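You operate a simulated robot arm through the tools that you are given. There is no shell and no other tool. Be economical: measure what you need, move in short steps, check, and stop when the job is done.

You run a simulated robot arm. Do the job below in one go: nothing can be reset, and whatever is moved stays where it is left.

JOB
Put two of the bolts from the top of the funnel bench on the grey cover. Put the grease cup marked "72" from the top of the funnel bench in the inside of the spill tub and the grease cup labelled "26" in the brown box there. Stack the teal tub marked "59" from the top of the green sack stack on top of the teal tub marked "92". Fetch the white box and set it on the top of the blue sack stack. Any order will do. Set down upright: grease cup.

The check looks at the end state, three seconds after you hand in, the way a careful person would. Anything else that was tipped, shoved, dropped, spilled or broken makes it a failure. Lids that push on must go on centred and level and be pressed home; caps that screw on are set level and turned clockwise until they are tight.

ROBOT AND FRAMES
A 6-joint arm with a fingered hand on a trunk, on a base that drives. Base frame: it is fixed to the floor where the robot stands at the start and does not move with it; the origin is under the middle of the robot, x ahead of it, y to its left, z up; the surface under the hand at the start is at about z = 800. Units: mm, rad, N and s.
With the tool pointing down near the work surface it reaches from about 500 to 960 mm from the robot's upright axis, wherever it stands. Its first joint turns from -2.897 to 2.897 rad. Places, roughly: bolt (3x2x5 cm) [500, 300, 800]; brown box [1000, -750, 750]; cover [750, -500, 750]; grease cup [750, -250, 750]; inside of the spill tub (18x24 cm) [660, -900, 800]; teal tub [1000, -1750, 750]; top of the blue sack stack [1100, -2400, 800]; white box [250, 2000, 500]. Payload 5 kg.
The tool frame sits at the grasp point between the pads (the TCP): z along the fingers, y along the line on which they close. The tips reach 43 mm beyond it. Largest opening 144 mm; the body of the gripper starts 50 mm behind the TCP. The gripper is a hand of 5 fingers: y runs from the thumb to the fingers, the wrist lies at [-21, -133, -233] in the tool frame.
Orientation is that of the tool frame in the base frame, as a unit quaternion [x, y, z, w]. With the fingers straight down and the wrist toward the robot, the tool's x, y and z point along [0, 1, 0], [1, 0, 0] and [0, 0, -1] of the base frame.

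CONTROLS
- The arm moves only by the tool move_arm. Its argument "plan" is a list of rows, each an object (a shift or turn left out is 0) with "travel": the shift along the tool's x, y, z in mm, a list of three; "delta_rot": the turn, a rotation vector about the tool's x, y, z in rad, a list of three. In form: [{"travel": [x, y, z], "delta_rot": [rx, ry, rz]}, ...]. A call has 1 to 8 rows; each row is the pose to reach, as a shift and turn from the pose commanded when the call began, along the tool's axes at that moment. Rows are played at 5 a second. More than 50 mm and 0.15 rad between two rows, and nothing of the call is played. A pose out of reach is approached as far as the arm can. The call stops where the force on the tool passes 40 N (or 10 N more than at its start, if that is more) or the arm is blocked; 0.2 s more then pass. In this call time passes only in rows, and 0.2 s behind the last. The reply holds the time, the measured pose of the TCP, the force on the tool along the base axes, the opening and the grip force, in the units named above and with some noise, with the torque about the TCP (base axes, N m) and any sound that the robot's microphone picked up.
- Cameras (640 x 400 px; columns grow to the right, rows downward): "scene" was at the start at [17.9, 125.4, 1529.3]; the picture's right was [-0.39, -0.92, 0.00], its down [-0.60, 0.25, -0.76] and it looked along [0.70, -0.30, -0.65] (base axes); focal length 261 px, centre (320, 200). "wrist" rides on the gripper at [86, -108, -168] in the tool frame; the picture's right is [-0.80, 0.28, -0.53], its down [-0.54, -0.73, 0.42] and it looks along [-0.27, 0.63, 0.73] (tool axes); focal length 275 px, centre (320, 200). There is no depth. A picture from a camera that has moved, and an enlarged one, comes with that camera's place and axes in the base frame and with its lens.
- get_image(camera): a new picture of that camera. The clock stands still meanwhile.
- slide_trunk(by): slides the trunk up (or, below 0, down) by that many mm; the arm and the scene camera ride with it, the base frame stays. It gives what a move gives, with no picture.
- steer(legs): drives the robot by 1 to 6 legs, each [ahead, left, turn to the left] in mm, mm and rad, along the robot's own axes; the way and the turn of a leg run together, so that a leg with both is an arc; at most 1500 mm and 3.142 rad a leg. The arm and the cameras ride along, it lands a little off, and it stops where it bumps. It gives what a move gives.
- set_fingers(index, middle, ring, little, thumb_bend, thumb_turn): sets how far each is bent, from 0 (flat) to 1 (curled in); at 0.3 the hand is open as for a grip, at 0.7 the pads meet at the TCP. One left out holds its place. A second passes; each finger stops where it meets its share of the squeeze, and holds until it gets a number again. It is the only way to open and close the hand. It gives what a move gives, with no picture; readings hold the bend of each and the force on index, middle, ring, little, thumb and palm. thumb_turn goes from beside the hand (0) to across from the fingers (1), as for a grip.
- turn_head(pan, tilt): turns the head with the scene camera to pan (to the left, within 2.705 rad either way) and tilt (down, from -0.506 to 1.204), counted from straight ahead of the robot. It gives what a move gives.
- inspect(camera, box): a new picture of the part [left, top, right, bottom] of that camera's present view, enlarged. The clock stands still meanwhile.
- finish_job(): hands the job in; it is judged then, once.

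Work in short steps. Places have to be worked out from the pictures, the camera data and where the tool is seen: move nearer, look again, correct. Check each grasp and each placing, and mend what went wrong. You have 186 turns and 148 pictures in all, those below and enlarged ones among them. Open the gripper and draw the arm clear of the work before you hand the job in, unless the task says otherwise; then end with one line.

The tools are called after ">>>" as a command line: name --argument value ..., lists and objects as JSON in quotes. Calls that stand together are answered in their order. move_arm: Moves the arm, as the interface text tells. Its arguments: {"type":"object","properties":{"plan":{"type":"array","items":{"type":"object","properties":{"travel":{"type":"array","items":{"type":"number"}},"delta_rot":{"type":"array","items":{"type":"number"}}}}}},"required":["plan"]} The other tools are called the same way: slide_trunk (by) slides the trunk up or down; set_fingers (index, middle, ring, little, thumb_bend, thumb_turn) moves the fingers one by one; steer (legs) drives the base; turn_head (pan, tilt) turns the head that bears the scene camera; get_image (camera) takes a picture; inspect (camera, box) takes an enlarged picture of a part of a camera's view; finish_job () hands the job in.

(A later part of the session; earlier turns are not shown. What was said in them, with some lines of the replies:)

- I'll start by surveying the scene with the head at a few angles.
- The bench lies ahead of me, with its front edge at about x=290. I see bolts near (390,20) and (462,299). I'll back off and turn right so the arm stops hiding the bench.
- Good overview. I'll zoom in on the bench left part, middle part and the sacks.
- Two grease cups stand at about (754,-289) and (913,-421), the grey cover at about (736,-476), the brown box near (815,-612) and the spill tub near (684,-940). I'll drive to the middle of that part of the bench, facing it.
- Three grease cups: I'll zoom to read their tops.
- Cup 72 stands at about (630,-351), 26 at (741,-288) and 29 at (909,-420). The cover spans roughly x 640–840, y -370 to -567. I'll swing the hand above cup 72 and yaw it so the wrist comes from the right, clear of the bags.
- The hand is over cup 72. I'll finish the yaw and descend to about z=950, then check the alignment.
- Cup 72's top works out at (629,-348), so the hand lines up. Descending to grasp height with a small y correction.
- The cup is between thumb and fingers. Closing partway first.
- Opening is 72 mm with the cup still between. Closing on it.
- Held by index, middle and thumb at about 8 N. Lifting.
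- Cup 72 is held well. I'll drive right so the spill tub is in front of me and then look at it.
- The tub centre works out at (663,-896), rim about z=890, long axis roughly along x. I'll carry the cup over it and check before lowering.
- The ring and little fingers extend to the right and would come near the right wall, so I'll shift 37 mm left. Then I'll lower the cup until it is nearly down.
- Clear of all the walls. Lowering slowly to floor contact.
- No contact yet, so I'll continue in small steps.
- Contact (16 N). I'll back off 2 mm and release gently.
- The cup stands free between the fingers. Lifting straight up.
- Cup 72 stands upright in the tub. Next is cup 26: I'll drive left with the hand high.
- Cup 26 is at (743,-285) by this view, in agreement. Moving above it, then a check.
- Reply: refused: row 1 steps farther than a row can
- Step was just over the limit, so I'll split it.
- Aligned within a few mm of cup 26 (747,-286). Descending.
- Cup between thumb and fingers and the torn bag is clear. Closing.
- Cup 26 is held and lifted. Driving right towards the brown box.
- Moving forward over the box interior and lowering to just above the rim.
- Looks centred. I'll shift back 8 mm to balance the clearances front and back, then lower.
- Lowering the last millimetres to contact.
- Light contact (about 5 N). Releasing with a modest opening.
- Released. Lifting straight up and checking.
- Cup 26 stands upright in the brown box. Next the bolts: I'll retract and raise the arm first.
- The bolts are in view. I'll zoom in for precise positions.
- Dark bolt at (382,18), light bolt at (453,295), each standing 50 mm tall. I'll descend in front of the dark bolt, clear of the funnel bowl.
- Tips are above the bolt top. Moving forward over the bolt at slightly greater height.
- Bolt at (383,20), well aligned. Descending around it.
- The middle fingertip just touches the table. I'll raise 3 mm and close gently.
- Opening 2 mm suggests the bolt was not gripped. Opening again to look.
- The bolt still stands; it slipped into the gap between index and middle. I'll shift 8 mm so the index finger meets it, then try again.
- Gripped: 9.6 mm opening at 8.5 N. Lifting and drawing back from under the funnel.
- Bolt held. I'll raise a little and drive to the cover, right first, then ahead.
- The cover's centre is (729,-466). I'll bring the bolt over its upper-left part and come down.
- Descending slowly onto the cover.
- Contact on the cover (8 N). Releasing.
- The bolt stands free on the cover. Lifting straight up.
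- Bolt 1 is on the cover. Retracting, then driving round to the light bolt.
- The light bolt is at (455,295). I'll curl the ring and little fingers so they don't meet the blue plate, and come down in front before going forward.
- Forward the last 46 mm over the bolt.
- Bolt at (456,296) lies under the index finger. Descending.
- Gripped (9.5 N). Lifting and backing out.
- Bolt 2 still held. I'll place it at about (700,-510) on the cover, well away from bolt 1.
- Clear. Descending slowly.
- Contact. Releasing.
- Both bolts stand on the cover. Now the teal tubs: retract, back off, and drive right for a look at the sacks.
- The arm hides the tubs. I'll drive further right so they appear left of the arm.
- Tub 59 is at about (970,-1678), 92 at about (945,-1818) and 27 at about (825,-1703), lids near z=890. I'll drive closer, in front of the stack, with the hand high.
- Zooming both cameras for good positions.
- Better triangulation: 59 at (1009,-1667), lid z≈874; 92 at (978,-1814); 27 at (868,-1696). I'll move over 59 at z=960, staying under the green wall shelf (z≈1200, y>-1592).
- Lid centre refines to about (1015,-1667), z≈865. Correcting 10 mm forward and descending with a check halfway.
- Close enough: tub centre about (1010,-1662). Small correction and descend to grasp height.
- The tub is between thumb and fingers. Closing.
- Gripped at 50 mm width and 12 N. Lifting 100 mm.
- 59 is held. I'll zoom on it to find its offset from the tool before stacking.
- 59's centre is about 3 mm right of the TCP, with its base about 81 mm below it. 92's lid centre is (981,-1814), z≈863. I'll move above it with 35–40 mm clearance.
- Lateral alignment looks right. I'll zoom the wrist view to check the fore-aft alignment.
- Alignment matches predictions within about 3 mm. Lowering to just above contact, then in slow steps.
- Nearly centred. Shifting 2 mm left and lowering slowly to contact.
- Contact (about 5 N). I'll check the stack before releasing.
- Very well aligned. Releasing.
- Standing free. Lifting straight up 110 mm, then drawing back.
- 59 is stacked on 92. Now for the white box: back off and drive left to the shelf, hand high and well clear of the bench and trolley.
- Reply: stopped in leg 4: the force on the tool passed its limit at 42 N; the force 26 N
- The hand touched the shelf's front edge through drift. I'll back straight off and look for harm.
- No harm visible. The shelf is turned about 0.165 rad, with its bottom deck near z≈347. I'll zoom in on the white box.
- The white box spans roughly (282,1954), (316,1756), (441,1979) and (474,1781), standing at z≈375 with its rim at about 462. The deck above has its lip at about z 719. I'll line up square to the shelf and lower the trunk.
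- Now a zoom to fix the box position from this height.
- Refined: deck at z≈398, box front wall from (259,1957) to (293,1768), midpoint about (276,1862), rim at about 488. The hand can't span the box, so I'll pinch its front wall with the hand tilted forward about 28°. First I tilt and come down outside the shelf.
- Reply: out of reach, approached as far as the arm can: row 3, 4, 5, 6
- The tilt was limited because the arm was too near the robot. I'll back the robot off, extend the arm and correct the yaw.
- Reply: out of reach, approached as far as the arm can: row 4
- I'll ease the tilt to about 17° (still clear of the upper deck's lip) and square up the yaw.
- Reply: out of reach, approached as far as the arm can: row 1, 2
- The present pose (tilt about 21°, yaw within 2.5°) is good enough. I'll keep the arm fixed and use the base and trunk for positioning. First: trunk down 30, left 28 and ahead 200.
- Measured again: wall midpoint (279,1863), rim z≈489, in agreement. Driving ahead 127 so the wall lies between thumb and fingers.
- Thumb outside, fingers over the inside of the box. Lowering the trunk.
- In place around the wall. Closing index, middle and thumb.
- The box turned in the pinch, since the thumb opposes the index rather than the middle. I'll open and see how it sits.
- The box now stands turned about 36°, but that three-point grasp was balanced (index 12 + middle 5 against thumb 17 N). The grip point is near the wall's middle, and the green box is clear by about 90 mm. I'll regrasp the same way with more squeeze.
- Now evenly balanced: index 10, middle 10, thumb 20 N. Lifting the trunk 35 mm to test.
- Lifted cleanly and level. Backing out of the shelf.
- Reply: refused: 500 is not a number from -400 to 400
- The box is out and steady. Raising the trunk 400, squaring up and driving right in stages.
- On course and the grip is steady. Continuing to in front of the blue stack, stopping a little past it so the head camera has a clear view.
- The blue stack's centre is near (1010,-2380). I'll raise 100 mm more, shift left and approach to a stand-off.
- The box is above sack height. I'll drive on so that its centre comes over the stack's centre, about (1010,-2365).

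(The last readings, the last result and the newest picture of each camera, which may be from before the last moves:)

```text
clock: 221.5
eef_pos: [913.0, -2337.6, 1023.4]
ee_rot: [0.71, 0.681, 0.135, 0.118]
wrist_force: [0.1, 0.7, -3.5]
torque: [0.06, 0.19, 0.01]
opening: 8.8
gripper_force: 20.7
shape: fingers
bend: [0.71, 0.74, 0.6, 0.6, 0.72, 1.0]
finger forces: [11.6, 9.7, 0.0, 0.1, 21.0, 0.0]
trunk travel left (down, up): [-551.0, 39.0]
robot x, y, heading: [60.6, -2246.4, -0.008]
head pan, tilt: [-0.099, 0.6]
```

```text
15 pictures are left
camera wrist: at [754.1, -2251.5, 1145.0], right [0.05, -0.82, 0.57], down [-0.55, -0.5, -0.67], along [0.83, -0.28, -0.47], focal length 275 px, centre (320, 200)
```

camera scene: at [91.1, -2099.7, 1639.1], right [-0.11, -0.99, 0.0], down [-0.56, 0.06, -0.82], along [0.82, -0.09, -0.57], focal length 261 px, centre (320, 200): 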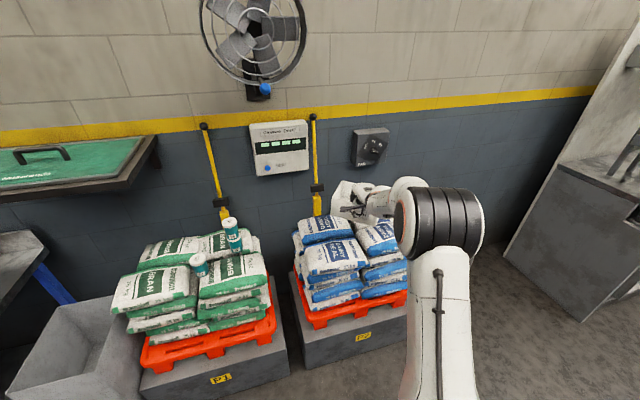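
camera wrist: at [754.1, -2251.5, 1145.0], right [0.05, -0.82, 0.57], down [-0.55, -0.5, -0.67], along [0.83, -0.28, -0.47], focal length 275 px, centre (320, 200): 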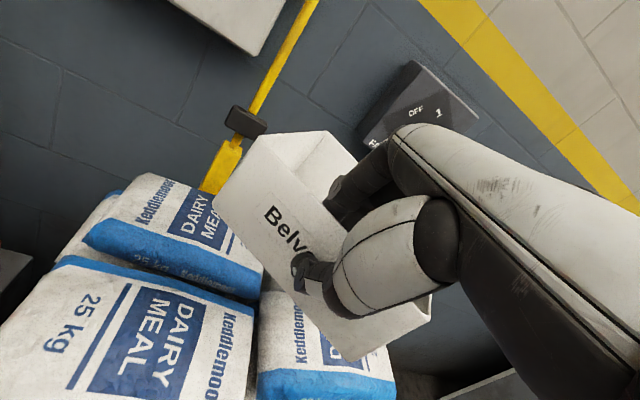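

Zooming to relate box and sacks.

>>> inspect --camera "scene" --box '[280, 160, 440, 320]'

```text
2.50 times, centred on (360, 240) of scene
camera zoom: at [91.1, -2099.7, 1639.1], right [-0.11, -0.99, 0.0], down [-0.56, 0.06, -0.82], along [0.82, -0.09, -0.57], focal length 653 px, centre (220, 100)
```

zoom: 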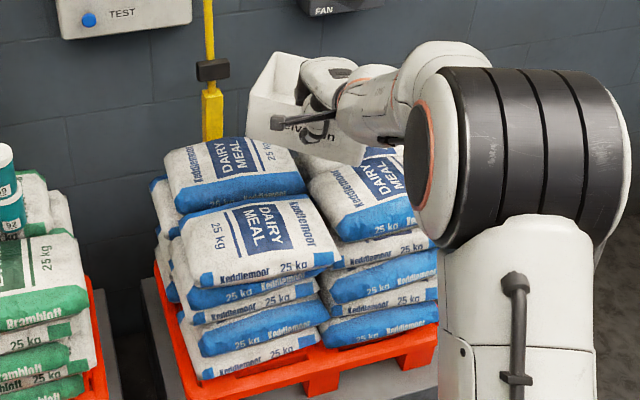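

The box's centre works out at TCP+(81,-33). The front-left blue sack's flat label is centred at (907,-2261), z≈790, and I'll set the box on that flat top rather than in the valley. Repositioning.

>>> steer --legs '[[-88, 113, 0]]'

>>> slide_trunk --by -115

>>> inspect --camera "scene" --box '[280, 120, 440, 280]'

>>> get_image --camera "wrist"

```text
clock: 222.8
eef_pos: [825.3, -2220.4, 1024.7]
ee_rot: [0.708, 0.682, 0.136, 0.118]
wrist_force: [-0.8, -0.2, -2.3]
torque: [0.07, 0.24, -0.02]
opening: 8.5
gripper_force: 21.1
shape: fingers
bend: [0.71, 0.74, 0.6, 0.6, 0.72, 1.0]
finger forces: [11.4, 9.8, 0.0, 0.0, 21.2, 0.0]
trunk travel left (down, up): [-551.0, 39.0]
robot x, y, heading: [-27.3, -2133.3, -0.008]
head pan, tilt: [-0.099, 0.6]
```

```text
clock: 224.3
eef_pos: [825.8, -2221.7, 909.8]
ee_rot: [0.708, 0.683, 0.136, 0.118]
wrist_force: [0.2, -0.3, -2.3]
torque: [0.07, 0.19, 0.01]
opening: 8.3
gripper_force: 21.1
shape: fingers
bend: [0.71, 0.74, 0.6, 0.6, 0.72, 1.0]
finger forces: [11.7, 9.7, 0.1, 0.0, 21.3, 0.0]
trunk travel left (down, up): [-436.0, 154.0]
robot x, y, heading: [-24.4, -2133.4, -0.001]
head pan, tilt: [-0.099, 0.6]
```

```text
2.50 times, centred on (360, 200) of scene
camera zoom: at [2.9, -1986.0, 1524.2], right [-0.1, -0.99, 0.0], down [-0.56, 0.06, -0.82], along [0.82, -0.09, -0.57], focal length 653 px, centre (220, 200)
```

zoom: 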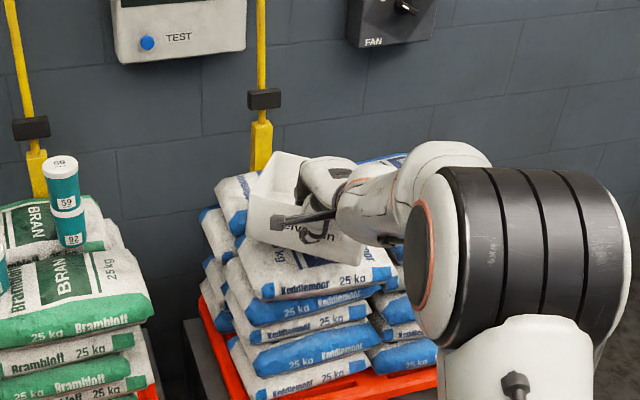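

```text
12 pictures are left
camera wrist: at [666.7, -2135.1, 1030.6], right [0.05, -0.82, 0.57], down [-0.55, -0.5, -0.67], along [0.84, -0.28, -0.47], focal length 275 px, centre (320, 200)
```

wrist: 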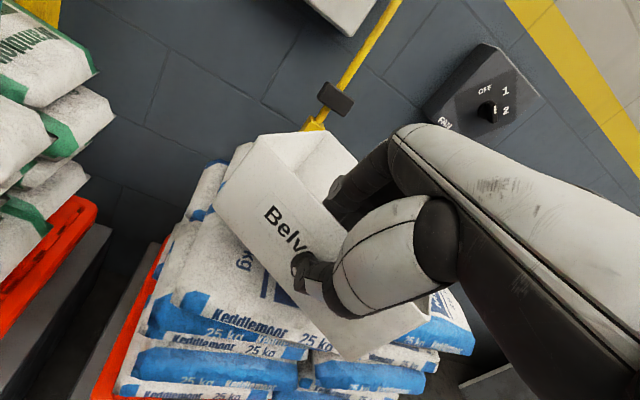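

The box hovers above the front-left sack. Lowering in small trunk steps until contact.

>>> slide_trunk --by -22

>>> slide_trunk --by -8

```text
clock: 224.9
eef_pos: [826.0, -2222.0, 887.3]
ee_rot: [0.708, 0.683, 0.136, 0.117]
wrist_force: [-0.1, 0.2, -2.9]
torque: [0.04, 0.2, 0.0]
opening: 8.5
gripper_force: 21.7
shape: fingers
bend: [0.71, 0.74, 0.6, 0.6, 0.72, 1.0]
finger forces: [11.7, 9.5, 0.1, 0.0, 21.3, 0.0]
trunk travel left (down, up): [-414.0, 176.0]
robot x, y, heading: [-25.8, -2136.5, -0.001]
head pan, tilt: [-0.099, 0.6]
```

```text
clock: 225.5
eef_pos: [824.6, -2221.4, 879.5]
ee_rot: [0.708, 0.682, 0.136, 0.118]
wrist_force: [-0.5, -0.5, -2.4]
torque: [0.04, 0.22, -0.01]
opening: 8.6
gripper_force: 21.0
shape: fingers
bend: [0.71, 0.74, 0.6, 0.6, 0.72, 1.0]
finger forces: [11.7, 9.6, 0.0, 0.0, 21.2, 0.1]
trunk travel left (down, up): [-406.0, 184.0]
robot x, y, heading: [-23.5, -2136.0, -0.006]
head pan, tilt: [-0.099, 0.6]
```

>>> slide_trunk --by -6

>>> slide_trunk --by -5

```text
clock: 226.1
eef_pos: [825.4, -2221.9, 873.3]
ee_rot: [0.708, 0.682, 0.135, 0.118]
wrist_force: [-0.1, 0.3, -2.0]
torque: [0.09, 0.19, 0.01]
opening: 8.5
gripper_force: 21.1
shape: fingers
bend: [0.71, 0.74, 0.6, 0.6, 0.72, 1.0]
finger forces: [11.8, 9.8, 0.0, 0.0, 21.3, 0.0]
trunk travel left (down, up): [-400.0, 190.0]
robot x, y, heading: [-30.0, -2132.8, -0.011]
head pan, tilt: [-0.099, 0.6]
```

```text
clock: 226.6
eef_pos: [825.2, -2221.5, 868.6]
ee_rot: [0.709, 0.682, 0.135, 0.118]
wrist_force: [0.5, 0.4, -2.6]
torque: [0.03, 0.22, -0.01]
opening: 8.1
gripper_force: 21.4
shape: fingers
bend: [0.71, 0.74, 0.6, 0.6, 0.72, 1.0]
finger forces: [11.7, 9.7, 0.1, 0.0, 21.3, 0.0]
trunk travel left (down, up): [-395.0, 195.0]
robot x, y, heading: [-27.1, -2133.3, -0.002]
head pan, tilt: [-0.099, 0.6]
```

>>> slide_trunk --by -6

>>> inspect --camera "scene" --box '[320, 170, 400, 230]'

```text
clock: 227.2
eef_pos: [825.6, -2220.5, 861.8]
ee_rot: [0.708, 0.683, 0.135, 0.118]
wrist_force: [-0.1, -0.1, -2.5]
torque: [0.03, 0.18, 0.0]
opening: 8.4
gripper_force: 20.8
shape: fingers
bend: [0.71, 0.74, 0.6, 0.6, 0.72, 1.0]
finger forces: [11.5, 9.5, 0.0, 0.0, 21.0, 0.1]
trunk travel left (down, up): [-389.0, 201.0]
robot x, y, heading: [-24.9, -2134.6, -0.007]
head pan, tilt: [-0.099, 0.6]
```

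```text
6.67 times, centred on (360, 200) of scene
camera zoom: at [2.9, -1986.0, 1477.2], right [-0.1, -0.99, 0.0], down [-0.56, 0.06, -0.82], along [0.82, -0.09, -0.57], focal length 1741 px, centre (53, 200)
```

zoom: 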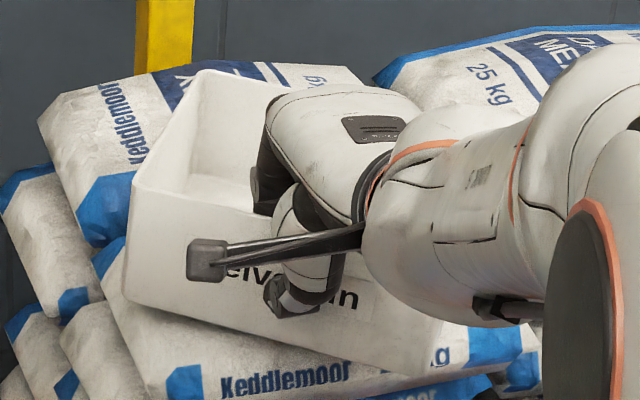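

Close to the sack but no contact yet. Continuing.

>>> slide_trunk --by -5

>>> slide_trunk --by -5

```text
clock: 227.7
eef_pos: [825.5, -2222.1, 856.5]
ee_rot: [0.709, 0.682, 0.136, 0.118]
wrist_force: [0.5, 0.1, -2.1]
torque: [-0.01, 0.13, 0.03]
opening: 8.4
gripper_force: 20.7
shape: fingers
bend: [0.71, 0.74, 0.6, 0.6, 0.72, 1.0]
finger forces: [10.8, 9.7, 0.0, 0.0, 20.5, 0.0]
trunk travel left (down, up): [-384.0, 206.0]
robot x, y, heading: [-23.8, -2136.1, -0.002]
head pan, tilt: [-0.099, 0.6]
```

```text
clock: 228.2
eef_pos: [824.4, -2220.2, 851.8]
ee_rot: [0.708, 0.683, 0.136, 0.119]
wrist_force: [0.2, 1.1, 0.0]
torque: [-0.11, 0.16, 0.03]
opening: 8.3
gripper_force: 20.8
shape: fingers
bend: [0.71, 0.74, 0.6, 0.6, 0.72, 1.0]
finger forces: [10.9, 9.9, 0.0, 0.1, 21.3, 0.0]
trunk travel left (down, up): [-379.0, 211.0]
robot x, y, heading: [-26.1, -2133.5, -0.006]
head pan, tilt: [-0.099, 0.6]
```

First contact (the weight is being taken). A few millimetres more.

>>> slide_trunk --by -4

>>> slide_trunk --by -4

>>> get_image --camera "wrist"

```text
clock: 228.8
eef_pos: [824.6, -2222.4, 851.6]
ee_rot: [0.708, 0.682, 0.138, 0.119]
wrist_force: [-4.5, 0.3, 12.1]
torque: [0.0, 0.11, 0.03]
opening: 8.0
gripper_force: 23.6
shape: fingers
bend: [0.71, 0.74, 0.6, 0.6, 0.73, 1.0]
finger forces: [11.3, 10.9, 0.1, 0.1, 25.5, 0.1]
trunk travel left (down, up): [-375.0, 215.0]
robot x, y, heading: [-24.1, -2137.0, -0.008]
head pan, tilt: [-0.099, 0.6]
```

```text
clock: 229.3
eef_pos: [824.5, -2223.0, 849.6]
ee_rot: [0.708, 0.682, 0.139, 0.12]
wrist_force: [-10.2, -1.0, 25.1]
torque: [-0.01, 0.13, 0.09]
opening: 7.3
gripper_force: 29.1
shape: fingers
bend: [0.71, 0.75, 0.6, 0.6, 0.74, 1.0]
finger forces: [12.4, 13.1, 0.0, 0.0, 32.8, 0.0]
trunk travel left (down, up): [-371.0, 219.0]
robot x, y, heading: [-26.0, -2140.0, -0.004]
head pan, tilt: [-0.099, 0.6]
```

```text
10 pictures are left
camera wrist: at [664.9, -2135.4, 969.2], right [0.05, -0.82, 0.57], down [-0.54, -0.5, -0.67], along [0.84, -0.28, -0.47], focal length 275 px, centre (320, 200)
```

wrist: 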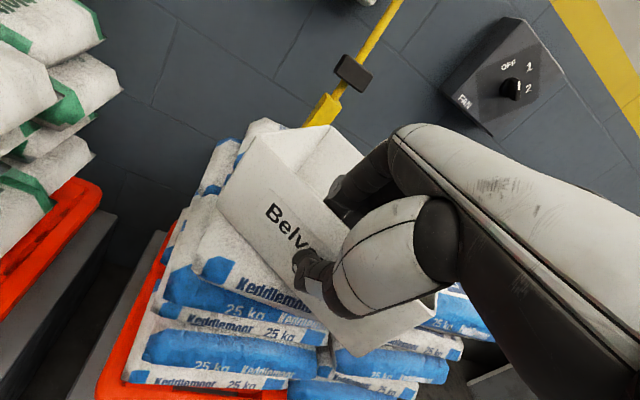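

Firm contact (25 N), a bit too much. Relaxing 5 mm, then releasing gently.

>>> slide_trunk --by 5

>>> set_fingers --index 0.66 --middle 0.66 --ring 0.58 --little 0.58 --thumb_bend 0.66

>>> get_image --camera "wrist"

```text
clock: 229.8
eef_pos: [822.9, -2222.4, 848.6]
ee_rot: [0.709, 0.682, 0.135, 0.118]
wrist_force: [-4.0, -0.8, 13.5]
torque: [-0.06, 0.09, 0.02]
opening: 7.5
gripper_force: 27.4
shape: fingers
bend: [0.71, 0.75, 0.6, 0.6, 0.74, 1.0]
finger forces: [12.8, 12.8, 0.0, 0.0, 28.0, 0.0]
trunk travel left (down, up): [-376.0, 214.0]
robot x, y, heading: [-25.5, -2133.7, -0.005]
head pan, tilt: [-0.099, 0.6]
```

```text
clock: 230.8
eef_pos: [824.8, -2221.6, 849.1]
ee_rot: [0.709, 0.683, 0.135, 0.118]
wrist_force: [-0.6, -0.5, -0.5]
torque: [0.05, 0.05, -0.01]
opening: 21.9
gripper_force: 0.5
shape: fingers
bend: [0.66, 0.66, 0.57, 0.57, 0.66, 1.0]
finger forces: [0.0, 0.0, 0.0, 0.0, 0.4, 0.0]
trunk travel left (down, up): [-376.0, 214.0]
robot x, y, heading: [-28.9, -2131.2, -0.004]
head pan, tilt: [-0.099, 0.6]
```

```text
9 pictures are left
camera wrist: at [666.5, -2135.0, 970.4], right [0.05, -0.82, 0.57], down [-0.55, -0.5, -0.67], along [0.84, -0.28, -0.47], focal length 275 px, centre (320, 200)
```

wrist: 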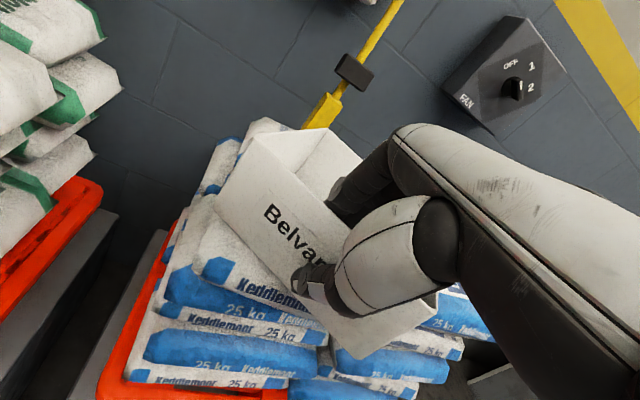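

The box rests without moving. Opening wider and raising straight up.

>>> set_fingers --index 0.57 --middle 0.57 --thumb_bend 0.57

>>> slide_trunk --by 30

>>> get_image --camera "wrist"

```text
clock: 231.8
eef_pos: [824.9, -2221.0, 849.3]
ee_rot: [0.709, 0.682, 0.135, 0.118]
wrist_force: [0.5, -0.2, 0.4]
torque: [0.04, 0.01, 0.02]
opening: 56.0
gripper_force: 0.1
shape: fingers
bend: [0.56, 0.56, 0.57, 0.57, 0.56, 1.0]
finger forces: [0.1, 0.0, 0.0, 0.0, 0.0, 0.0]
trunk travel left (down, up): [-376.0, 214.0]
robot x, y, heading: [-27.6, -2137.9, -0.004]
head pan, tilt: [-0.099, 0.6]
```

```text
clock: 232.6
eef_pos: [824.8, -2221.7, 878.4]
ee_rot: [0.709, 0.682, 0.135, 0.118]
wrist_force: [-0.4, -0.9, -0.7]
torque: [-0.01, 0.0, 0.0]
opening: 56.3
gripper_force: 0.0
shape: fingers
bend: [0.56, 0.56, 0.57, 0.57, 0.56, 1.0]
finger forces: [0.0, 0.1, 0.0, 0.0, 0.1, 0.1]
trunk travel left (down, up): [-406.0, 184.0]
robot x, y, heading: [-27.1, -2135.1, -0.009]
head pan, tilt: [-0.099, 0.6]
```

```text
8 pictures are left
camera wrist: at [666.7, -2135.1, 1000.3], right [0.05, -0.82, 0.57], down [-0.55, -0.5, -0.67], along [0.84, -0.28, -0.47], focal length 275 px, centre (320, 200)
```

wrist: 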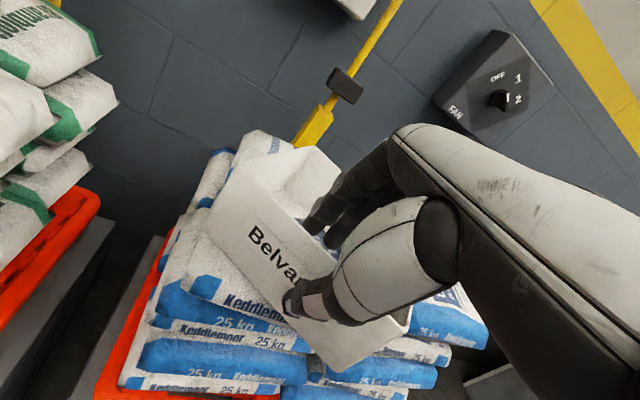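

Free. Raising well clear and backing away, then viewing the result.

>>> slide_trunk --by 130

>>> steer --legs '[[-400, 0, 0], [0, -450, 0]]'

>>> turn_head --pan 0.15 --tilt 0.6

>>> get_image --camera "scene"

```text
clock: 234.2
eef_pos: [824.6, -2221.9, 1009.7]
ee_rot: [0.709, 0.682, 0.135, 0.118]
wrist_force: [0.0, -0.1, -0.4]
torque: [0.04, 0.02, 0.04]
opening: 56.1
gripper_force: 0.0
shape: fingers
bend: [0.56, 0.56, 0.57, 0.57, 0.56, 1.0]
finger forces: [0.0, 0.1, 0.0, 0.0, 0.0, 0.0]
trunk travel left (down, up): [-536.0, 54.0]
robot x, y, heading: [-27.3, -2137.7, -0.003]
head pan, tilt: [-0.099, 0.6]
```

```text
clock: 239.0
eef_pos: [428.4, -2659.3, 1007.8]
ee_rot: [0.7, 0.691, 0.138, 0.116]
wrist_force: [-0.9, -0.5, -0.4]
torque: [0.03, -0.01, -0.01]
opening: 56.4
gripper_force: 0.0
shape: fingers
bend: [0.56, 0.56, 0.57, 0.57, 0.56, 1.0]
finger forces: [0.0, 0.1, 0.0, 0.0, 0.0, 0.0]
trunk travel left (down, up): [-536.0, 54.0]
robot x, y, heading: [-427.3, -2593.8, 0.019]
head pan, tilt: [-0.099, 0.6]
```

```text
clock: 239.8
eef_pos: [427.7, -2659.7, 1008.9]
ee_rot: [0.7, 0.691, 0.137, 0.116]
wrist_force: [1.0, 0.8, -0.4]
torque: [-0.03, -0.01, -0.02]
opening: 56.1
gripper_force: 0.1
shape: fingers
bend: [0.56, 0.56, 0.57, 0.57, 0.56, 1.0]
finger forces: [0.0, 0.1, 0.0, 0.0, 0.0, 0.0]
trunk travel left (down, up): [-536.0, 54.0]
robot x, y, heading: [-423.0, -2592.7, 0.02]
head pan, tilt: [0.15, 0.6]
```

```text
7 pictures are left
camera scene: at [-400.3, -2420.6, 1624.2], right [0.17, -0.99, 0.0], down [-0.56, -0.09, -0.83], along [0.81, 0.14, -0.57], focal length 261 px, centre (320, 200)
```

scene: 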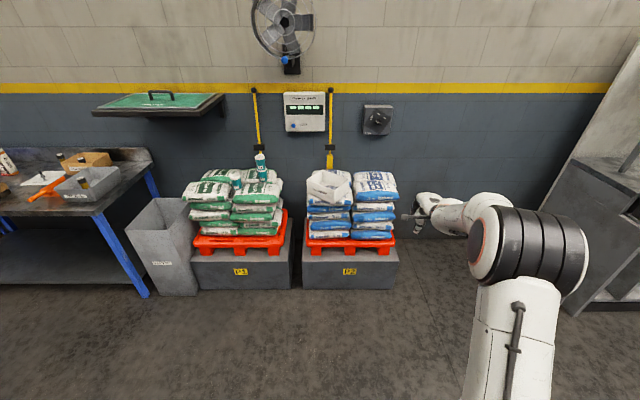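

>>> inspect --camera "scene" --box '[170, 140, 410, 270]'

>>> inspect --camera "scene" --box '[0, 140, 140, 220]'

```text
2.67 times, centred on (290, 205) of scene
camera zoom: at [-400.3, -2420.6, 1624.2], right [0.17, -0.99, 0.0], down [-0.56, -0.09, -0.83], along [0.81, 0.14, -0.57], focal length 696 px, centre (400, 187)
```

zoom: 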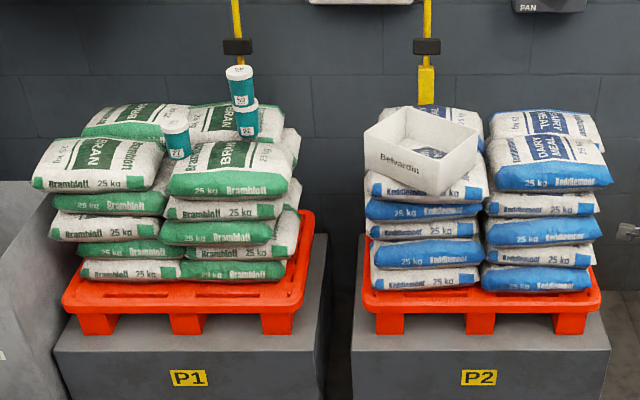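

```text
4.57 times, centred on (70, 180) of scene
camera zoom: at [-400.3, -2420.6, 1624.2], right [0.17, -0.99, 0.0], down [-0.56, -0.09, -0.83], along [0.81, 0.14, -0.57], focal length 1194 px, centre (1463, 291)
```

zoom: 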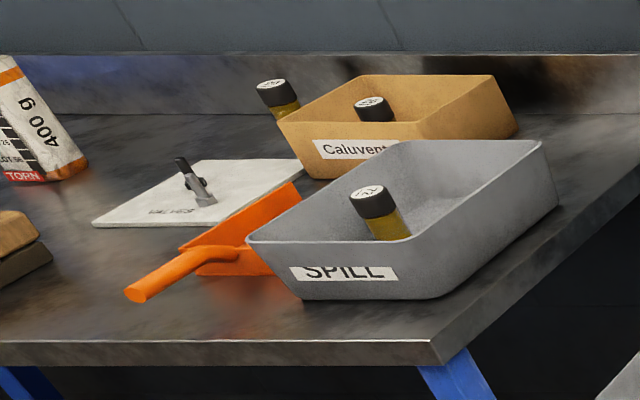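

Everything is in place: bolts on the cover, 72 in the spill tub, 26 in the brown box, 59 on 92 and the white box on the blue sacks. I'll open the hand fully and check once more that the box is not creeping.

>>> set_fingers --index 0.3 --middle 0.3 --ring 0.3 --little 0.3 --thumb_bend 0.3

>>> inspect --camera "scene" --box '[290, 160, 370, 220]'

```text
clock: 240.8
eef_pos: [428.6, -2659.4, 1009.1]
ee_rot: [0.7, 0.691, 0.137, 0.116]
wrist_force: [0.0, -0.2, -0.1]
torque: [0.02, 0.01, -0.02]
opening: 149.2
gripper_force: 0.1
shape: fingers
bend: [0.3, 0.3, 0.3, 0.3, 0.3, 0.98]
finger forces: [0.0, 0.0, 0.0, 0.0, 0.0, 0.1]
trunk travel left (down, up): [-536.0, 54.0]
robot x, y, heading: [-427.5, -2592.4, 0.023]
head pan, tilt: [0.15, 0.6]
```

```text
6.67 times, centred on (330, 190) of scene
camera zoom: at [-400.3, -2420.5, 1624.2], right [0.17, -0.99, 0.0], down [-0.56, -0.09, -0.83], along [0.81, 0.14, -0.56], focal length 1741 px, centre (253, 267)
```

zoom: 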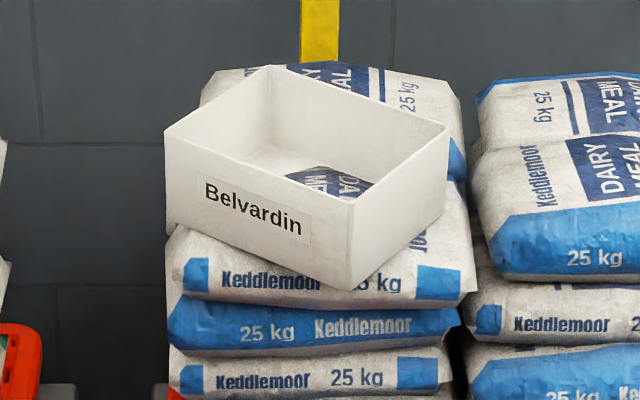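

The white box sits level and still on the blue sacks, and the hand is open and clear. Handing in.

>>> finish_job

```text
The job is handed in.
```

I handed the job in with every item placed. Two bolts are on the grey cover. Cup 72 is upright in the spill tub and cup 26 is upright in the brown box. Tub 59 is stacked on 92, and the white box is on top of the blue sacks. On the way to the shelf the hand bumped its front edge with about 42 N; the pictures I took afterwards showed nothing disturbed.
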